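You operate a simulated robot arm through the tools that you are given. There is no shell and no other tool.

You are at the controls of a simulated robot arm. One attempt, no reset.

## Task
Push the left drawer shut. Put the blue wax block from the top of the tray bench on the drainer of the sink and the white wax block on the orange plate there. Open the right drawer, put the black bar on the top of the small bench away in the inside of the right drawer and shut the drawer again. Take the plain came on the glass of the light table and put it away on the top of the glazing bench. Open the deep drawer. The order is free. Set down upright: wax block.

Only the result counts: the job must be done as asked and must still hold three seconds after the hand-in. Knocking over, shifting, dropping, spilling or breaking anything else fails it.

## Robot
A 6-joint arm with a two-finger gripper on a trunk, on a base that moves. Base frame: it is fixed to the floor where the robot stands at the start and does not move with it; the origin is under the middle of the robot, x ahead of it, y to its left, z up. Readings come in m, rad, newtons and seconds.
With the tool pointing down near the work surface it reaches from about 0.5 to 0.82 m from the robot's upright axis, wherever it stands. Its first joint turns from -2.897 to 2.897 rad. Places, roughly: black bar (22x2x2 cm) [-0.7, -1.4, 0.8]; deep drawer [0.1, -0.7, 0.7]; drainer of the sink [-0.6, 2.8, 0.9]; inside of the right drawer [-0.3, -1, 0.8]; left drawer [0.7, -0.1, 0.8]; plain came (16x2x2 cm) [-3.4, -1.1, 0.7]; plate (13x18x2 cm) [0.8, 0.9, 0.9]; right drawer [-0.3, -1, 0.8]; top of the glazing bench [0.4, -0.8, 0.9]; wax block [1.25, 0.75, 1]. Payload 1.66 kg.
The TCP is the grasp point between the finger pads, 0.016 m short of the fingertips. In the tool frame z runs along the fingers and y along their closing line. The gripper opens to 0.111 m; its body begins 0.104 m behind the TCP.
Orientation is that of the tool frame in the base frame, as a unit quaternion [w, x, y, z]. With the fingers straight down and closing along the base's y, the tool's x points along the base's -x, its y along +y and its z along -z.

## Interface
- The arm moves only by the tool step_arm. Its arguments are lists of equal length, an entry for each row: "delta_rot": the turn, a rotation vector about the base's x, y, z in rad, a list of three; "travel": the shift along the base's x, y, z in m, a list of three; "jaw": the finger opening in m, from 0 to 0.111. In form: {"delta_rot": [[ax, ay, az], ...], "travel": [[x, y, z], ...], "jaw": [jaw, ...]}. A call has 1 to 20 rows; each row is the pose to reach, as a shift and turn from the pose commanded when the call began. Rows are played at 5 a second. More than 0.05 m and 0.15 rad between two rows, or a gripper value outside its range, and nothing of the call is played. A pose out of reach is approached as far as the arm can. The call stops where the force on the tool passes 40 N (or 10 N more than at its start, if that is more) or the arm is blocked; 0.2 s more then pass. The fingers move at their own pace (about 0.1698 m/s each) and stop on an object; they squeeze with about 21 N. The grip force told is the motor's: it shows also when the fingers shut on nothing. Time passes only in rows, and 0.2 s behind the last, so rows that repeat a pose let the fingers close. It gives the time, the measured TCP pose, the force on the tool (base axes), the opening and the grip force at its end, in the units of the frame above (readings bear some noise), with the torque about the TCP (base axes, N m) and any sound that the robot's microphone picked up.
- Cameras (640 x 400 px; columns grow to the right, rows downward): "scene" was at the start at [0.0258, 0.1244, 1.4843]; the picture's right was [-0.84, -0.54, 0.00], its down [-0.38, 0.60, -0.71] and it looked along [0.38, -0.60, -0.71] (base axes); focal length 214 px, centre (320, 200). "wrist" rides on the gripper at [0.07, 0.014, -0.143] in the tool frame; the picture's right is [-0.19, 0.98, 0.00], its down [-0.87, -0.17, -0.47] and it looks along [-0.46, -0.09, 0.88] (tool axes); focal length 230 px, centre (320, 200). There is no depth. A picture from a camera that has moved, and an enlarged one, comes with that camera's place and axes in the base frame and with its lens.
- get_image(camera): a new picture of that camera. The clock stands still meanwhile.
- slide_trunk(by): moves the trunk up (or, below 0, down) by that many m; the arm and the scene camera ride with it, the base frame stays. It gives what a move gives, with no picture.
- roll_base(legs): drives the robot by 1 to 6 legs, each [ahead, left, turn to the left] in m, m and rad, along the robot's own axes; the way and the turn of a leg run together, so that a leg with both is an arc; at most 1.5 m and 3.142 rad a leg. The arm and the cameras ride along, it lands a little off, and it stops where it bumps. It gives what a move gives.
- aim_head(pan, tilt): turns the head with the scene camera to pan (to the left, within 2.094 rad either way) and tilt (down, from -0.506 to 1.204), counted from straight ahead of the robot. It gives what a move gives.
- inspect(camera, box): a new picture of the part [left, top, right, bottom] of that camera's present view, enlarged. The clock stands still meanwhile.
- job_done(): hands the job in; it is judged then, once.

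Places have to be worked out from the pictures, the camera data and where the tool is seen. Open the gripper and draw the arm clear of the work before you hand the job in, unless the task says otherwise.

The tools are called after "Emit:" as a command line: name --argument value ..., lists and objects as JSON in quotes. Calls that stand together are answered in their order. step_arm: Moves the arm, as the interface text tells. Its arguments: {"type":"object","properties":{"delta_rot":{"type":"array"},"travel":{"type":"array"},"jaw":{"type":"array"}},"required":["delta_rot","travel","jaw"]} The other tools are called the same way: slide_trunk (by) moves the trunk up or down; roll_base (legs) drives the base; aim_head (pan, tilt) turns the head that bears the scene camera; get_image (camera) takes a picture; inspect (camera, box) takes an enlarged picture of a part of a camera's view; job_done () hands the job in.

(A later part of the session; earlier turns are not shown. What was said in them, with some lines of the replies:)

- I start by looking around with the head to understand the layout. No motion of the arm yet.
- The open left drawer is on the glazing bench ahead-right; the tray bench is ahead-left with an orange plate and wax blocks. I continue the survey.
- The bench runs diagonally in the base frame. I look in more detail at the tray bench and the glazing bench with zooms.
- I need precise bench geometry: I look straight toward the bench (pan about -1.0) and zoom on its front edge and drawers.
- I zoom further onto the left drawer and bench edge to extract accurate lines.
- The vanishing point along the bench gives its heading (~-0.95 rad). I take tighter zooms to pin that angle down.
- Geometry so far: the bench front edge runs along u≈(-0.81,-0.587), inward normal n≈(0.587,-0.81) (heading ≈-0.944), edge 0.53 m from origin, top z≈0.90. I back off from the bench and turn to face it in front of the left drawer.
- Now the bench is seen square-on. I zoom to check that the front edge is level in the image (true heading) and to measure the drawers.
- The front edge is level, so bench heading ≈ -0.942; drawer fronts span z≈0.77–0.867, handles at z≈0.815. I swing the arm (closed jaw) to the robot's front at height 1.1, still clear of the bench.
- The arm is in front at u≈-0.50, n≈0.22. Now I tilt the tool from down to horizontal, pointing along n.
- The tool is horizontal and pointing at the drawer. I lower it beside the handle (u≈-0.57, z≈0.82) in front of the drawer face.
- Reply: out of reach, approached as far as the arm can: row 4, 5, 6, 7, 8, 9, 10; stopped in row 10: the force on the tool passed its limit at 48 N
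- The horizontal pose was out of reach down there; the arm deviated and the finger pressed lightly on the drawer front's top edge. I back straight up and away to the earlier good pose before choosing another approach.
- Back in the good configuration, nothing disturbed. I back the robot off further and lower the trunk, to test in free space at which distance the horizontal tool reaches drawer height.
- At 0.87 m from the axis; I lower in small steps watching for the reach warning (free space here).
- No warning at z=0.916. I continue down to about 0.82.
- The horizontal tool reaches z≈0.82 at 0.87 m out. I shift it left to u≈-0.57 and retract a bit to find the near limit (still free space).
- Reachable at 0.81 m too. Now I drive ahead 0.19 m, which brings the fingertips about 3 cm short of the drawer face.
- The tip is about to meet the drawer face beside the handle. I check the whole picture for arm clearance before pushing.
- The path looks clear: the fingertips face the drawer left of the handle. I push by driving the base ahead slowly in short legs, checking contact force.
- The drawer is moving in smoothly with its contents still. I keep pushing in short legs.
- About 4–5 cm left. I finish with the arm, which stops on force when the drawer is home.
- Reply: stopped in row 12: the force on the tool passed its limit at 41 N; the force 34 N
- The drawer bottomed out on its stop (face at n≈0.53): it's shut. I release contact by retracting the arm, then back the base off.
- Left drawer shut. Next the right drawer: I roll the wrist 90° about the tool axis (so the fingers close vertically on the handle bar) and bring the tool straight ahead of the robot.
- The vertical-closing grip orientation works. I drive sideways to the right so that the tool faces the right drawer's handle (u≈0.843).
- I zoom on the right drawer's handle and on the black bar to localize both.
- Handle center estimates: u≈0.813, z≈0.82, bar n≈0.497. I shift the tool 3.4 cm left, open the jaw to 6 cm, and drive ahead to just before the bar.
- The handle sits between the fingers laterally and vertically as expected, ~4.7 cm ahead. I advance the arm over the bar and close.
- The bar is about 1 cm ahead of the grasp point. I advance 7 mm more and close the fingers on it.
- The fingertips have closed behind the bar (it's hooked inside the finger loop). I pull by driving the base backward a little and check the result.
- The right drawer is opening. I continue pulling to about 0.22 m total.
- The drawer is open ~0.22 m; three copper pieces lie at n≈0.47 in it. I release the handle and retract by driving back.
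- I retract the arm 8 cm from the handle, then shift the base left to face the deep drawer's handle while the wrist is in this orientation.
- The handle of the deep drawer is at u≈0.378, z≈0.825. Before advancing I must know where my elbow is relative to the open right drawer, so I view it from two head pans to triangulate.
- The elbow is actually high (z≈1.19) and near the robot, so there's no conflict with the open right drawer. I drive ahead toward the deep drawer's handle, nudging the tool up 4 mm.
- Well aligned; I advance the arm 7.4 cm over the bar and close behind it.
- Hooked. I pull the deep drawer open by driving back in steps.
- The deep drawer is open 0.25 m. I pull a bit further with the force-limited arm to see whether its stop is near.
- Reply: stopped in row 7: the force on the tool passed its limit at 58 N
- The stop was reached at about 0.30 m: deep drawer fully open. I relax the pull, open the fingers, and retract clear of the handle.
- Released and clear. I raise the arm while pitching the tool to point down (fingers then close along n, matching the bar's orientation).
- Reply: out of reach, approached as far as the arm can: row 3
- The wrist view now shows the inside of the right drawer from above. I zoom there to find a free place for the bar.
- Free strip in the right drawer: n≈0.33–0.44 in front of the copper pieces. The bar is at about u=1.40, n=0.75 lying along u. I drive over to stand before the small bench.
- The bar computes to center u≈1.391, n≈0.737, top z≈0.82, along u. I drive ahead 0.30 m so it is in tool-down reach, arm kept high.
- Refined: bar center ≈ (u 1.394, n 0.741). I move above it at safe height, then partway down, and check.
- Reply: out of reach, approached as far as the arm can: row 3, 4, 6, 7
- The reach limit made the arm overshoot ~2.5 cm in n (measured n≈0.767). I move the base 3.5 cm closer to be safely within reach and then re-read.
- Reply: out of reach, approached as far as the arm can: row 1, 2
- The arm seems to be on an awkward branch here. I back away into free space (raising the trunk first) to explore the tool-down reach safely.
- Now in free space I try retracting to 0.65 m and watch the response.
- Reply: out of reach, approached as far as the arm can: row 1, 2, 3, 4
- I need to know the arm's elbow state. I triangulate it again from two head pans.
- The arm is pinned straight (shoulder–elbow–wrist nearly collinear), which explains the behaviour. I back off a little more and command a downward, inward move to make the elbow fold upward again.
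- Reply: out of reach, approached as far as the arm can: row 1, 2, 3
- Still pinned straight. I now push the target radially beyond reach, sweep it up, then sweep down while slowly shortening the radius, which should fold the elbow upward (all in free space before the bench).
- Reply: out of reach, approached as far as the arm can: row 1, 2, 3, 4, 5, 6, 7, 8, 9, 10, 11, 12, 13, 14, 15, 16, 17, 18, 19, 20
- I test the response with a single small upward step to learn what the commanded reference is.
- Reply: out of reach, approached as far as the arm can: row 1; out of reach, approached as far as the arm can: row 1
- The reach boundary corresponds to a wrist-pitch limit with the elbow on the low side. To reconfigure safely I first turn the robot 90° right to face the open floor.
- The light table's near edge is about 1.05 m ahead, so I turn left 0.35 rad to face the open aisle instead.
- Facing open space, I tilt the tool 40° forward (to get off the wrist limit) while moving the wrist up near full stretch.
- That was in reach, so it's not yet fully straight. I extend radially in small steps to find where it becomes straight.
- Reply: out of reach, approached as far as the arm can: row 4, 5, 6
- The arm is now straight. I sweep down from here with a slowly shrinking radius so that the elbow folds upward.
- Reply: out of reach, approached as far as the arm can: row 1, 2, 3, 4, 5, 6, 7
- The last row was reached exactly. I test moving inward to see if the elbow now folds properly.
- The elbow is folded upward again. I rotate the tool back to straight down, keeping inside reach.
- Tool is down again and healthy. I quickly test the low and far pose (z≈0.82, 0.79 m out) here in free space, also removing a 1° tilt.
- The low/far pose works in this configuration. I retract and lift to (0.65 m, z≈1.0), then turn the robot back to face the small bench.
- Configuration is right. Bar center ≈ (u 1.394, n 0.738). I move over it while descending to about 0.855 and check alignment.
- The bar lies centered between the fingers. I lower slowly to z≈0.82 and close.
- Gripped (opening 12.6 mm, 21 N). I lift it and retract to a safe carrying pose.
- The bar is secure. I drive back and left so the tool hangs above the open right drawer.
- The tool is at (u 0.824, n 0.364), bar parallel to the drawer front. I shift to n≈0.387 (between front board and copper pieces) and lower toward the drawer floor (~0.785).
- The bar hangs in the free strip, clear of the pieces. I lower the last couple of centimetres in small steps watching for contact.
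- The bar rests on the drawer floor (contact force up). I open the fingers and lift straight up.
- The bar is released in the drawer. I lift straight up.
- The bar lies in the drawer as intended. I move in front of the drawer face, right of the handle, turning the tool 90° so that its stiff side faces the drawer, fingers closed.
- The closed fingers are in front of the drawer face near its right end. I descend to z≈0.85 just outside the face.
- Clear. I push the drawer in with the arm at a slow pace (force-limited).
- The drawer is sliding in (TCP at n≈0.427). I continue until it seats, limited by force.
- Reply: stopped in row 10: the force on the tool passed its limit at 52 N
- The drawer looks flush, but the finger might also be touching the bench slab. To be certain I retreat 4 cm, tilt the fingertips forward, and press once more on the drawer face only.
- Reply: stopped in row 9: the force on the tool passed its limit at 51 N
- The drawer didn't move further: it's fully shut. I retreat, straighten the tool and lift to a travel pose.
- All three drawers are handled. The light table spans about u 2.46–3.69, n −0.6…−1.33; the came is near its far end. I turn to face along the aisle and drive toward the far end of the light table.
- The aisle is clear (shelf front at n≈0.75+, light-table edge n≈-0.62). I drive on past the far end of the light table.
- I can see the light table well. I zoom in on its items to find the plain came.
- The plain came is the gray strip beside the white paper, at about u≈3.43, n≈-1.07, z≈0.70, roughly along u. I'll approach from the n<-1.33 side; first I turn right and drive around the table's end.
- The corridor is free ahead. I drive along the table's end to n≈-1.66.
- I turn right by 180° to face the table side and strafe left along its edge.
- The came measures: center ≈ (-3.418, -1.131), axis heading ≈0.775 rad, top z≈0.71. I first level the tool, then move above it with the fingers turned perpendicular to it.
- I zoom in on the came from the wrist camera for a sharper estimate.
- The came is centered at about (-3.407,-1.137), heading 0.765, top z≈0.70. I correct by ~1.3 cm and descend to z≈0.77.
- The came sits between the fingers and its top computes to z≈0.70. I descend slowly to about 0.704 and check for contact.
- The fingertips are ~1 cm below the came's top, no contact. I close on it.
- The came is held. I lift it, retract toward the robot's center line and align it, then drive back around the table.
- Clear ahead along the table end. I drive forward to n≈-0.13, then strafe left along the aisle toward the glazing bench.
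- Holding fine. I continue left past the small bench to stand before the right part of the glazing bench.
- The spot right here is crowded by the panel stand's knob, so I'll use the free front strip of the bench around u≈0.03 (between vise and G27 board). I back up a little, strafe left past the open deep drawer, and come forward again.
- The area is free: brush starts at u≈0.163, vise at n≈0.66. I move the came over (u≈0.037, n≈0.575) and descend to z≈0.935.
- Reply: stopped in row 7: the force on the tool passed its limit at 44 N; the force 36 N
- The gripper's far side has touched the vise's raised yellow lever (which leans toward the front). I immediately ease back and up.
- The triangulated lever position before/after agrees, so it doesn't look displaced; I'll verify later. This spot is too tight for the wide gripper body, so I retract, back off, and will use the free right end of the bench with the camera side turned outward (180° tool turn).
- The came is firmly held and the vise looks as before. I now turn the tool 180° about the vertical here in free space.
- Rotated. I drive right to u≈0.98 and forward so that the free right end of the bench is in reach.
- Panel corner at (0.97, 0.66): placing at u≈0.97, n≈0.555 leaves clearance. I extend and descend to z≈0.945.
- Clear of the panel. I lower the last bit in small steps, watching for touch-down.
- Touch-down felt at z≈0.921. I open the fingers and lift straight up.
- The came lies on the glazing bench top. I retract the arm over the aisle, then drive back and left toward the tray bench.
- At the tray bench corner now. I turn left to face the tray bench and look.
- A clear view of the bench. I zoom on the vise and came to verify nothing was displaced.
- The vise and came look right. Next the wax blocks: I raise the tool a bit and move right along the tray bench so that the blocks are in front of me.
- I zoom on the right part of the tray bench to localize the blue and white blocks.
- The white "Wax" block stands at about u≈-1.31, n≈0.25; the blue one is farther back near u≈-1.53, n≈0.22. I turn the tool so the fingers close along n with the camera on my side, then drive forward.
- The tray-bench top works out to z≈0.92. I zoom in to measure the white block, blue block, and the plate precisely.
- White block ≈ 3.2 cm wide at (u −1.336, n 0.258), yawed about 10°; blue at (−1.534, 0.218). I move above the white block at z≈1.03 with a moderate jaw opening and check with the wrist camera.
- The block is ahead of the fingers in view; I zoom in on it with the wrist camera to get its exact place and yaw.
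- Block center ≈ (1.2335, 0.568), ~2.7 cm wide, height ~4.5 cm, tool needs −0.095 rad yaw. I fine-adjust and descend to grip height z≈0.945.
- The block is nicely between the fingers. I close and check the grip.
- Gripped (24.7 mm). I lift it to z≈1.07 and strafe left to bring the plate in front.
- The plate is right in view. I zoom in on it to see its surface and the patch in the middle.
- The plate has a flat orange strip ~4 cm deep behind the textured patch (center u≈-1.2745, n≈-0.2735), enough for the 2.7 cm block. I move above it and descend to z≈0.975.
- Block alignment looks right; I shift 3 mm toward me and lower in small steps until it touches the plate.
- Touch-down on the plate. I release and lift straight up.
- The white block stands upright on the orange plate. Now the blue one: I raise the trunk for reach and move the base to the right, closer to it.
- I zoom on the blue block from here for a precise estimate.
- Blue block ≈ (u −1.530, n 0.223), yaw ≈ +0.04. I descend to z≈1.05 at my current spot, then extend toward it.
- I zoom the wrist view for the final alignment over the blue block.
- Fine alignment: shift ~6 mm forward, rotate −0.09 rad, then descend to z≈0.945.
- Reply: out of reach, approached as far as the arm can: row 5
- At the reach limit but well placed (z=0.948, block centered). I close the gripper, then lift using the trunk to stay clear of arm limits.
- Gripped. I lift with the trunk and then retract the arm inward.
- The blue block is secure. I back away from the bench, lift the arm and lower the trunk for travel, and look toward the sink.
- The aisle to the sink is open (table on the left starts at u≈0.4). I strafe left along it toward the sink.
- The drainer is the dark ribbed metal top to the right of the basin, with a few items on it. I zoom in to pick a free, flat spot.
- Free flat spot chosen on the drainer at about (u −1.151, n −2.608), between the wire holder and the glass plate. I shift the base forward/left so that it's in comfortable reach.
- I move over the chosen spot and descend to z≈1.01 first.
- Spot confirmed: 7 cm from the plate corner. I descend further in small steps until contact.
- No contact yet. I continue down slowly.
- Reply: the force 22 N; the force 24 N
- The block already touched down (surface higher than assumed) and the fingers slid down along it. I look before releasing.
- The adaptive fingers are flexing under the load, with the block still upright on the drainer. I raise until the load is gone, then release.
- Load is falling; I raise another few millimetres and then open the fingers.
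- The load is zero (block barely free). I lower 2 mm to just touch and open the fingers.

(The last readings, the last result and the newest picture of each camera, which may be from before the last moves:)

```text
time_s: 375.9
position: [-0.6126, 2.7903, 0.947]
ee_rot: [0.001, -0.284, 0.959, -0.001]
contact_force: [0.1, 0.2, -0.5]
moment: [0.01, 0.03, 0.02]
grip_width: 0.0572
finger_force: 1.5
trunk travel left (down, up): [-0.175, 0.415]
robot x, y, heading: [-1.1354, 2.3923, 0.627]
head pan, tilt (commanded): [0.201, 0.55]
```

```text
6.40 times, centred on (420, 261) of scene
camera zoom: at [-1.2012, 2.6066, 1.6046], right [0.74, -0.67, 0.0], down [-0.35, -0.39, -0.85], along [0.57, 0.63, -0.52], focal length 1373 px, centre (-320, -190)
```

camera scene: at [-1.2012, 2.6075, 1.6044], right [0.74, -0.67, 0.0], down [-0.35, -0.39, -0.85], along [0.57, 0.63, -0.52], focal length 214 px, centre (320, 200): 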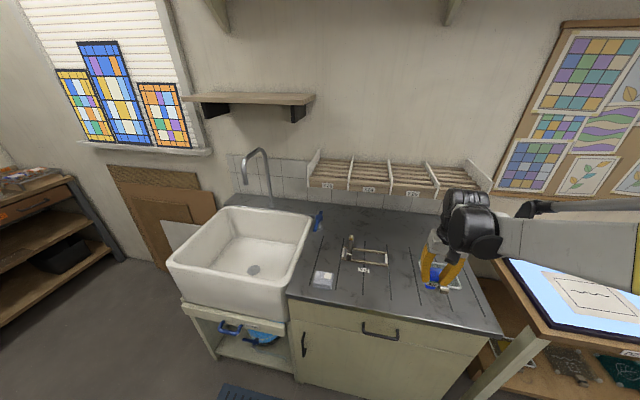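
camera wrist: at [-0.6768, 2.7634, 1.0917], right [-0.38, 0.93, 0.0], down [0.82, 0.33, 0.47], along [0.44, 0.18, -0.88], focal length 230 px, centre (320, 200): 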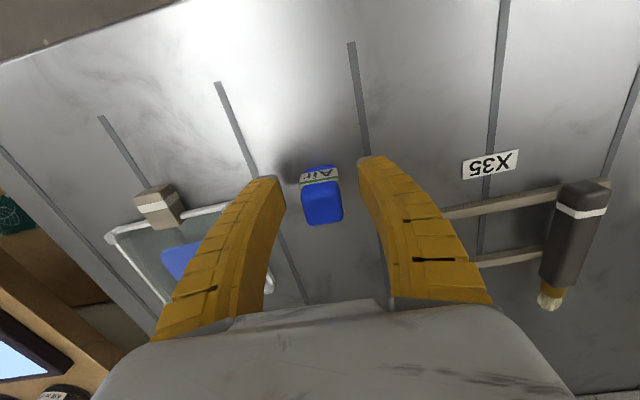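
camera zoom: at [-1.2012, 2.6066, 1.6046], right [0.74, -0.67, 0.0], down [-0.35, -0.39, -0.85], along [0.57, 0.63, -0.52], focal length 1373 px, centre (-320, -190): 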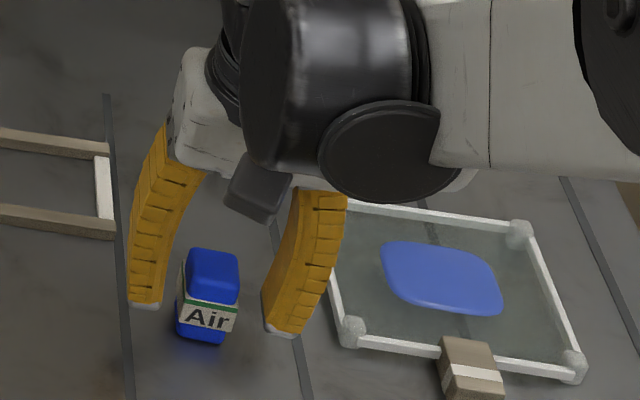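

The blue block stands upright on the drainer. I lift straight up and retract.

Emit:
step_arm --delta_rot '[[0, 0, 0], [0, 0, 0], [0, 0, 0], [0, 0, 0], [0, 0, 0]]' --travel '[[0, 0, 0.015], [0, 0, 0.04], [0, 0, 0.08], [0, 0, 0.12], [0, 0, 0.16]]' --jaw '[0.06, 0.06, 0.06, 0.06, 0.06]'

Emit:
step_arm --delta_rot '[[0, 0, 0], [0, 0, 0], [0, 0, 0], [0, 0, 0]]' --travel '[[-0.0324, -0.0235, 0], [-0.0648, -0.047, 0], [-0.0971, -0.0705, 0], [-0.1295, -0.094, 0]]' --jaw '[0.06, 0.06, 0.06, 0.06]'

Emit:
get_image --camera "scene"

Emit:
inspect --camera "scene" --box '[300, 200, 500, 325]'

```text
time_s: 377.1
position: [-0.6129, 2.7898, 1.1096]
ee_rot: [0.001, -0.284, 0.959, -0.001]
contact_force: [-0.5, 0.4, -0.7]
moment: [-0.05, 0.01, -0.01]
grip_width: 0.0618
finger_force: 1.4
trunk travel left (down, up): [-0.175, 0.415]
robot x, y, heading: [-1.1344, 2.397, 0.636]
head pan, tilt (commanded): [0.201, 0.55]
```

```text
time_s: 378.1
position: [-0.7425, 2.6948, 1.1078]
ee_rot: [0.002, -0.283, 0.959, -0.001]
contact_force: [-0.2, -0.4, -0.5]
moment: [0.01, 0.0, 0.04]
grip_width: 0.0622
finger_force: 1.3
trunk travel left (down, up): [-0.175, 0.415]
robot x, y, heading: [-1.1357, 2.3948, 0.628]
head pan, tilt (commanded): [0.201, 0.55]
```

```text
taken
camera scene: at [-1.2022, 2.6058, 1.6047], right [0.74, -0.67, 0.0], down [-0.35, -0.39, -0.85], along [0.58, 0.63, -0.52], focal length 214 px, centre (320, 200)
```

scene: 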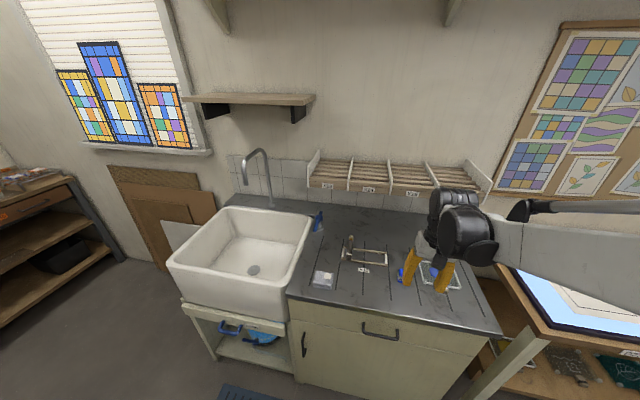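

```text
3.20 times, centred on (400, 262) of scene
camera zoom: at [-1.2022, 2.6058, 1.6047], right [0.74, -0.67, 0.0], down [-0.35, -0.39, -0.85], along [0.58, 0.63, -0.52], focal length 686 px, centre (64, 0)
```

zoom: 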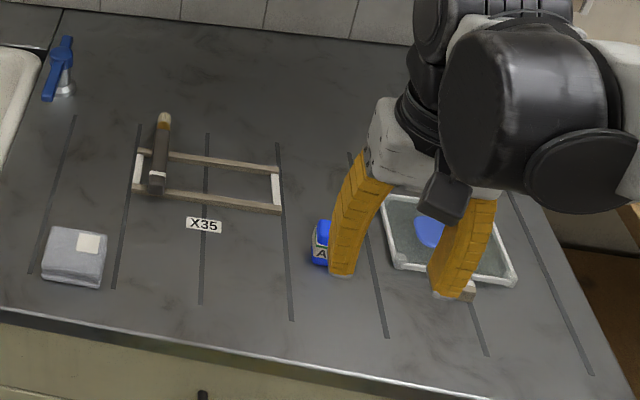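

Everything is placed. I drive back along the aisle to re-check the glazing bench (drawers, vise) from the same viewpoint I had at the beginning.

Emit:
roll_base --legs '[[-0.12, 0.0, 0.0], [0.0, -1.2, 0.0], [0.0, -1.19, 0.0]]'

Emit:
slide_trunk --by -0.1

Emit:
aim_head --pan -1.57 --tilt 0.6

Emit:
get_image --camera "scene"

```text
time_s: 390.6
position: [0.573, 0.6938, 1.108]
ee_rot: [0.001, -0.286, 0.958, -0.002]
contact_force: [-0.5, 1.4, 0.2]
moment: [-0.01, -0.03, -0.02]
grip_width: 0.062
finger_force: 1.2
trunk travel left (down, up): [-0.175, 0.415]
robot x, y, heading: [0.1784, 0.3881, 0.637]
head pan, tilt (commanded): [0.201, 0.55]
```

```text
time_s: 392.0
position: [0.5731, 0.6928, 1.0088]
ee_rot: [0.001, -0.285, 0.958, -0.002]
contact_force: [0.0, 0.4, 0.1]
moment: [-0.01, 0.0, 0.0]
grip_width: 0.0621
finger_force: 1.5
trunk travel left (down, up): [-0.075, 0.515]
robot x, y, heading: [0.1835, 0.3913, 0.636]
head pan, tilt (commanded): [0.201, 0.55]
```

```text
time_s: 393.8
position: [0.5749, 0.6933, 1.0073]
ee_rot: [0.002, -0.286, 0.958, -0.002]
contact_force: [-0.7, 0.0, -0.2]
moment: [0.01, -0.02, -0.04]
grip_width: 0.062
finger_force: 1.6
trunk travel left (down, up): [-0.075, 0.515]
robot x, y, heading: [0.1782, 0.3904, 0.639]
head pan, tilt (commanded): [-1.571, 0.6]
```

```text
taken
camera scene: at [0.1058, 0.4631, 1.5001], right [-0.81, -0.59, 0.0], down [-0.34, 0.45, -0.83], along [0.49, -0.66, -0.56], focal length 214 px, centre (320, 200)
```

scene: 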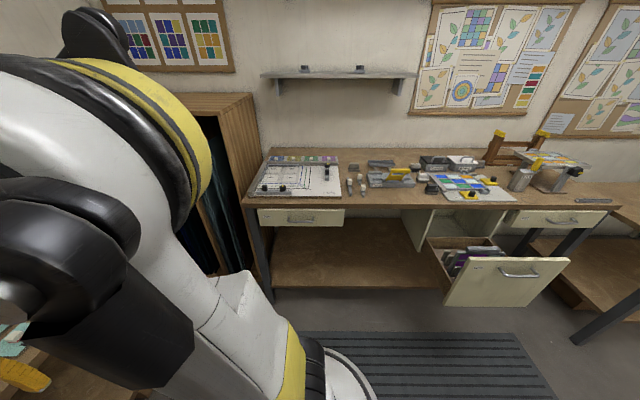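

I raise the tool for safety, then move forward ~0.24 m to reproduce the earlier camera position exactly.

Emit:
step_arm --delta_rot '[[0, 0, 0], [0, 0, 0]]' --travel '[[0, 0, 0.04], [0, 0, 0.08]]' --jaw '[0.06, 0.06]'

Emit:
roll_base --legs '[[0.237, 0.0, -0.006]]'

Emit:
aim_head --pan -1.571 --tilt 0.6

Emit:
inspect --camera "scene" --box '[400, 140, 560, 240]'

Emit:
inspect --camera "scene" --box '[280, 140, 440, 240]'

```text
time_s: 394.4
position: [0.5735, 0.6911, 1.0884]
ee_rot: [0.002, -0.286, 0.958, -0.001]
contact_force: [-0.1, -0.3, 0.2]
moment: [0.0, 0.02, 0.0]
grip_width: 0.062
finger_force: 1.5
trunk travel left (down, up): [-0.075, 0.515]
robot x, y, heading: [0.179, 0.3892, 0.638]
head pan, tilt (commanded): [-1.571, 0.6]
```

```text
time_s: 396.1
position: [0.7653, 0.8298, 1.0878]
ee_rot: [0.001, -0.283, 0.959, -0.001]
contact_force: [0.0, -0.2, 0.0]
moment: [-0.03, 0.02, -0.02]
grip_width: 0.0619
finger_force: 1.5
trunk travel left (down, up): [-0.075, 0.515]
robot x, y, heading: [0.3711, 0.5273, 0.629]
head pan, tilt (commanded): [-1.571, 0.6]
```

```text
time_s: 396.7
position: [0.7652, 0.829, 1.0884]
ee_rot: [0.001, -0.284, 0.959, -0.001]
contact_force: [-0.5, -0.2, 1.0]
moment: [-0.02, 0.02, -0.03]
grip_width: 0.0622
finger_force: 1.1
trunk travel left (down, up): [-0.075, 0.515]
robot x, y, heading: [0.3718, 0.529, 0.625]
head pan, tilt (commanded): [-1.571, 0.6]
```

```text
4.00 times, centred on (480, 190) of scene
camera zoom: at [0.297, 0.6031, 1.5001], right [-0.81, -0.59, 0.0], down [-0.33, 0.46, -0.83], along [0.48, -0.67, -0.56], focal length 858 px, centre (-320, 240)
```

zoom: 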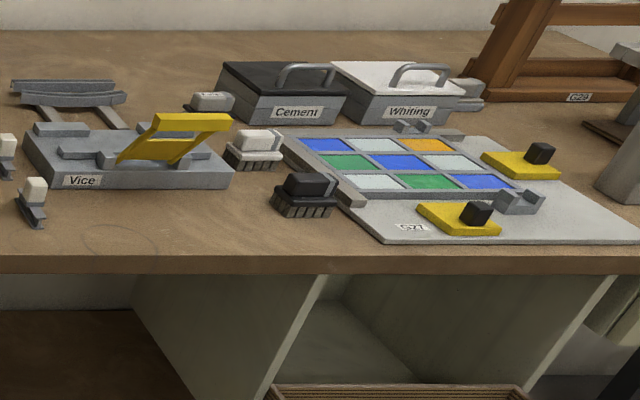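

```text
4.00 times, centred on (360, 190) of scene
camera zoom: at [0.297, 0.6031, 1.5001], right [-0.81, -0.59, 0.0], down [-0.33, 0.46, -0.83], along [0.48, -0.67, -0.56], focal length 858 px, centre (160, 240)
```

zoom: 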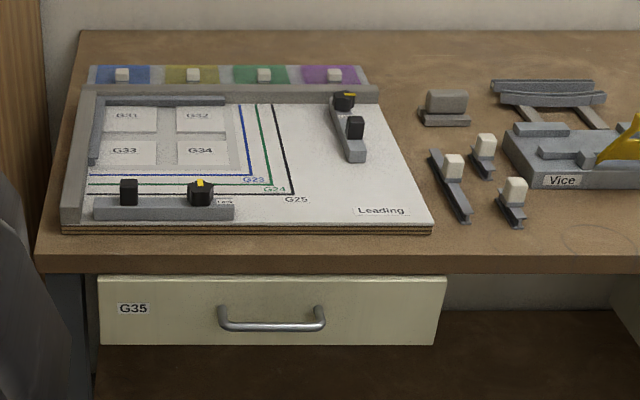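

The picture is pixel-for-pixel the same for the vise and its neighbours, so nothing shifted. I check the right half of the bench and the white block once more.

Emit:
inspect --camera "scene" --box '[440, 140, 640, 265]'

Emit:
aim_head --pan 0.1 --tilt 0.65

Emit:
get_image --camera "scene"

```text
3.20 times, centred on (540, 202) of scene
camera zoom: at [0.297, 0.6031, 1.5001], right [-0.81, -0.59, 0.0], down [-0.33, 0.46, -0.83], along [0.48, -0.67, -0.56], focal length 686 px, centre (-384, 192)
```

zoom: 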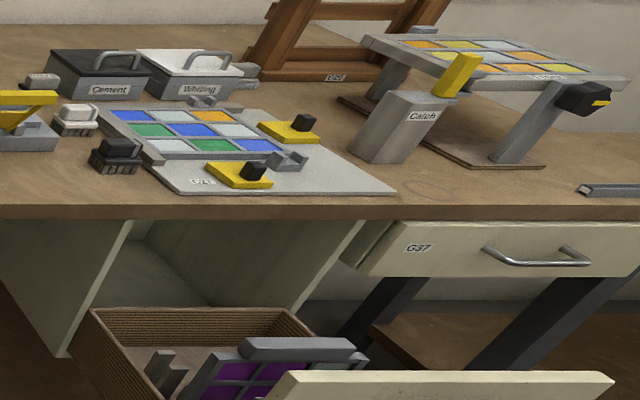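

```text
time_s: 398.4
position: [0.7662, 0.8285, 1.0888]
ee_rot: [0.001, -0.284, 0.959, -0.001]
contact_force: [-0.2, -0.2, -0.4]
moment: [-0.01, -0.02, -0.03]
grip_width: 0.0618
finger_force: 1.2
trunk travel left (down, up): [-0.075, 0.515]
robot x, y, heading: [0.3708, 0.5301, 0.629]
head pan, tilt (commanded): [0.099, 0.649]
```

```text
taken
camera scene: at [0.3098, 0.7323, 1.4958], right [0.66, -0.75, 0.0], down [-0.45, -0.4, -0.8], along [0.59, 0.53, -0.6], focal length 214 px, centre (320, 200)
```

scene: 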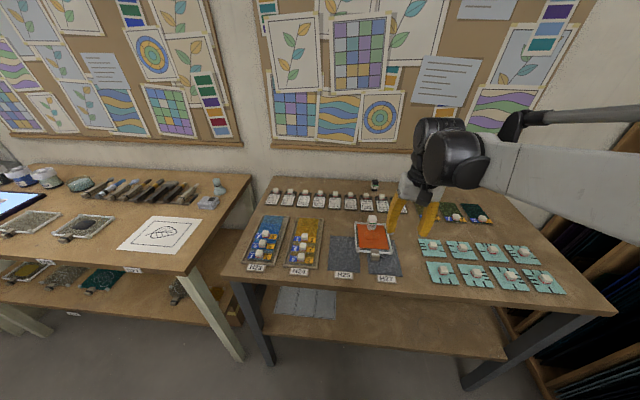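

All goals look fulfilled. I back the robot off so the open gripper and arm hang clear over the free aisle.

Emit:
roll_base --legs '[[-0.28, 0.0, 0.0]]'

Emit:
step_arm --delta_rot '[[0, 0, 0], [0, 0, 0]]' --travel '[[0, 0, 0.01], [0, 0, 0.01]]' --jaw '[0.1, 0.1]'

Emit:
get_image --camera "scene"

Emit:
inspect --camera "scene" --box '[300, 150, 460, 250]'

```text
time_s: 400.4
position: [0.5383, 0.6632, 1.0879]
ee_rot: [0.001, -0.282, 0.959, -0.002]
contact_force: [-0.3, 0.3, -0.1]
moment: [-0.02, -0.02, 0.01]
grip_width: 0.0621
finger_force: 1.3
trunk travel left (down, up): [-0.075, 0.515]
robot x, y, heading: [0.1441, 0.3656, 0.622]
head pan, tilt (commanded): [0.099, 0.649]
```

```text
time_s: 401.0
position: [0.5388, 0.6623, 1.0986]
ee_rot: [0.001, -0.281, 0.96, -0.002]
contact_force: [-0.8, 0.3, 0.7]
moment: [0.0, -0.01, 0.02]
grip_width: 0.1007
finger_force: 0.4
trunk travel left (down, up): [-0.075, 0.515]
robot x, y, heading: [0.1419, 0.3633, 0.625]
head pan, tilt (commanded): [0.099, 0.649]
```

```text
taken
camera scene: at [0.0819, 0.5669, 1.4958], right [0.66, -0.75, 0.0], down [-0.45, -0.4, -0.8], along [0.6, 0.53, -0.6], focal length 214 px, centre (320, 200)
```

scene: 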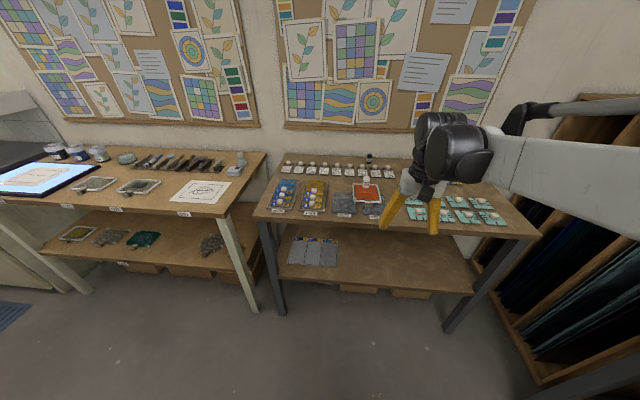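

```text
4.00 times, centred on (380, 200) of scene
camera zoom: at [0.0819, 0.5669, 1.4958], right [0.66, -0.75, 0.0], down [-0.45, -0.4, -0.8], along [0.6, 0.53, -0.6], focal length 858 px, centre (80, 200)
```

zoom: 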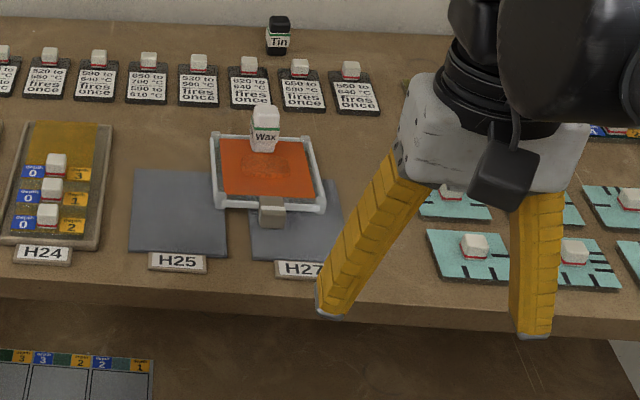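

Last checks: the left and right drawers are shut with the black bar inside the right one, and the deep drawer is open. The came is on the glazing bench, the white block is upright on the orange plate, and the blue block is upright on the drainer. The gripper is open and the arm is clear, so I hand the job in.

Emit:
job_done

```text
The job is handed in.
```

I handed the job in with every part done, as far as the last camera views show; the judge's result has not come back.

- **Left drawer:** pushed in until it hit its stop, so it is shut.
- **Right drawer:** opened, the black bar laid flat inside in front of the three copper pieces, then pushed shut against its stop.
- **Deep drawer:** pulled fully open, about 0.30 m.
- **Plain came:** moved from the light table to the front right end of the glazing bench top.
- **White wax block:** standing upright on the orange plate on the tray bench, behind the textured patch.
- **Blue wax block:** standing upright on the sink drainer.

**Contacts along the way:**
- The gripper bumped the yellow lever of the vice (about 44 N) while I was first trying to place the came. I later compared the bench from the same camera position as before, and the vice and its neighbours look unmoved.
- Early on, a fingertip pressed briefly on the top edge of the left drawer front, with no visible effect.
- The blue block was pressed onto the drainer harder than planned (about 23 N), so the fingers flexed. I raised them until the load was gone before letting go.

The arm is clear of the work and the gripper is open.
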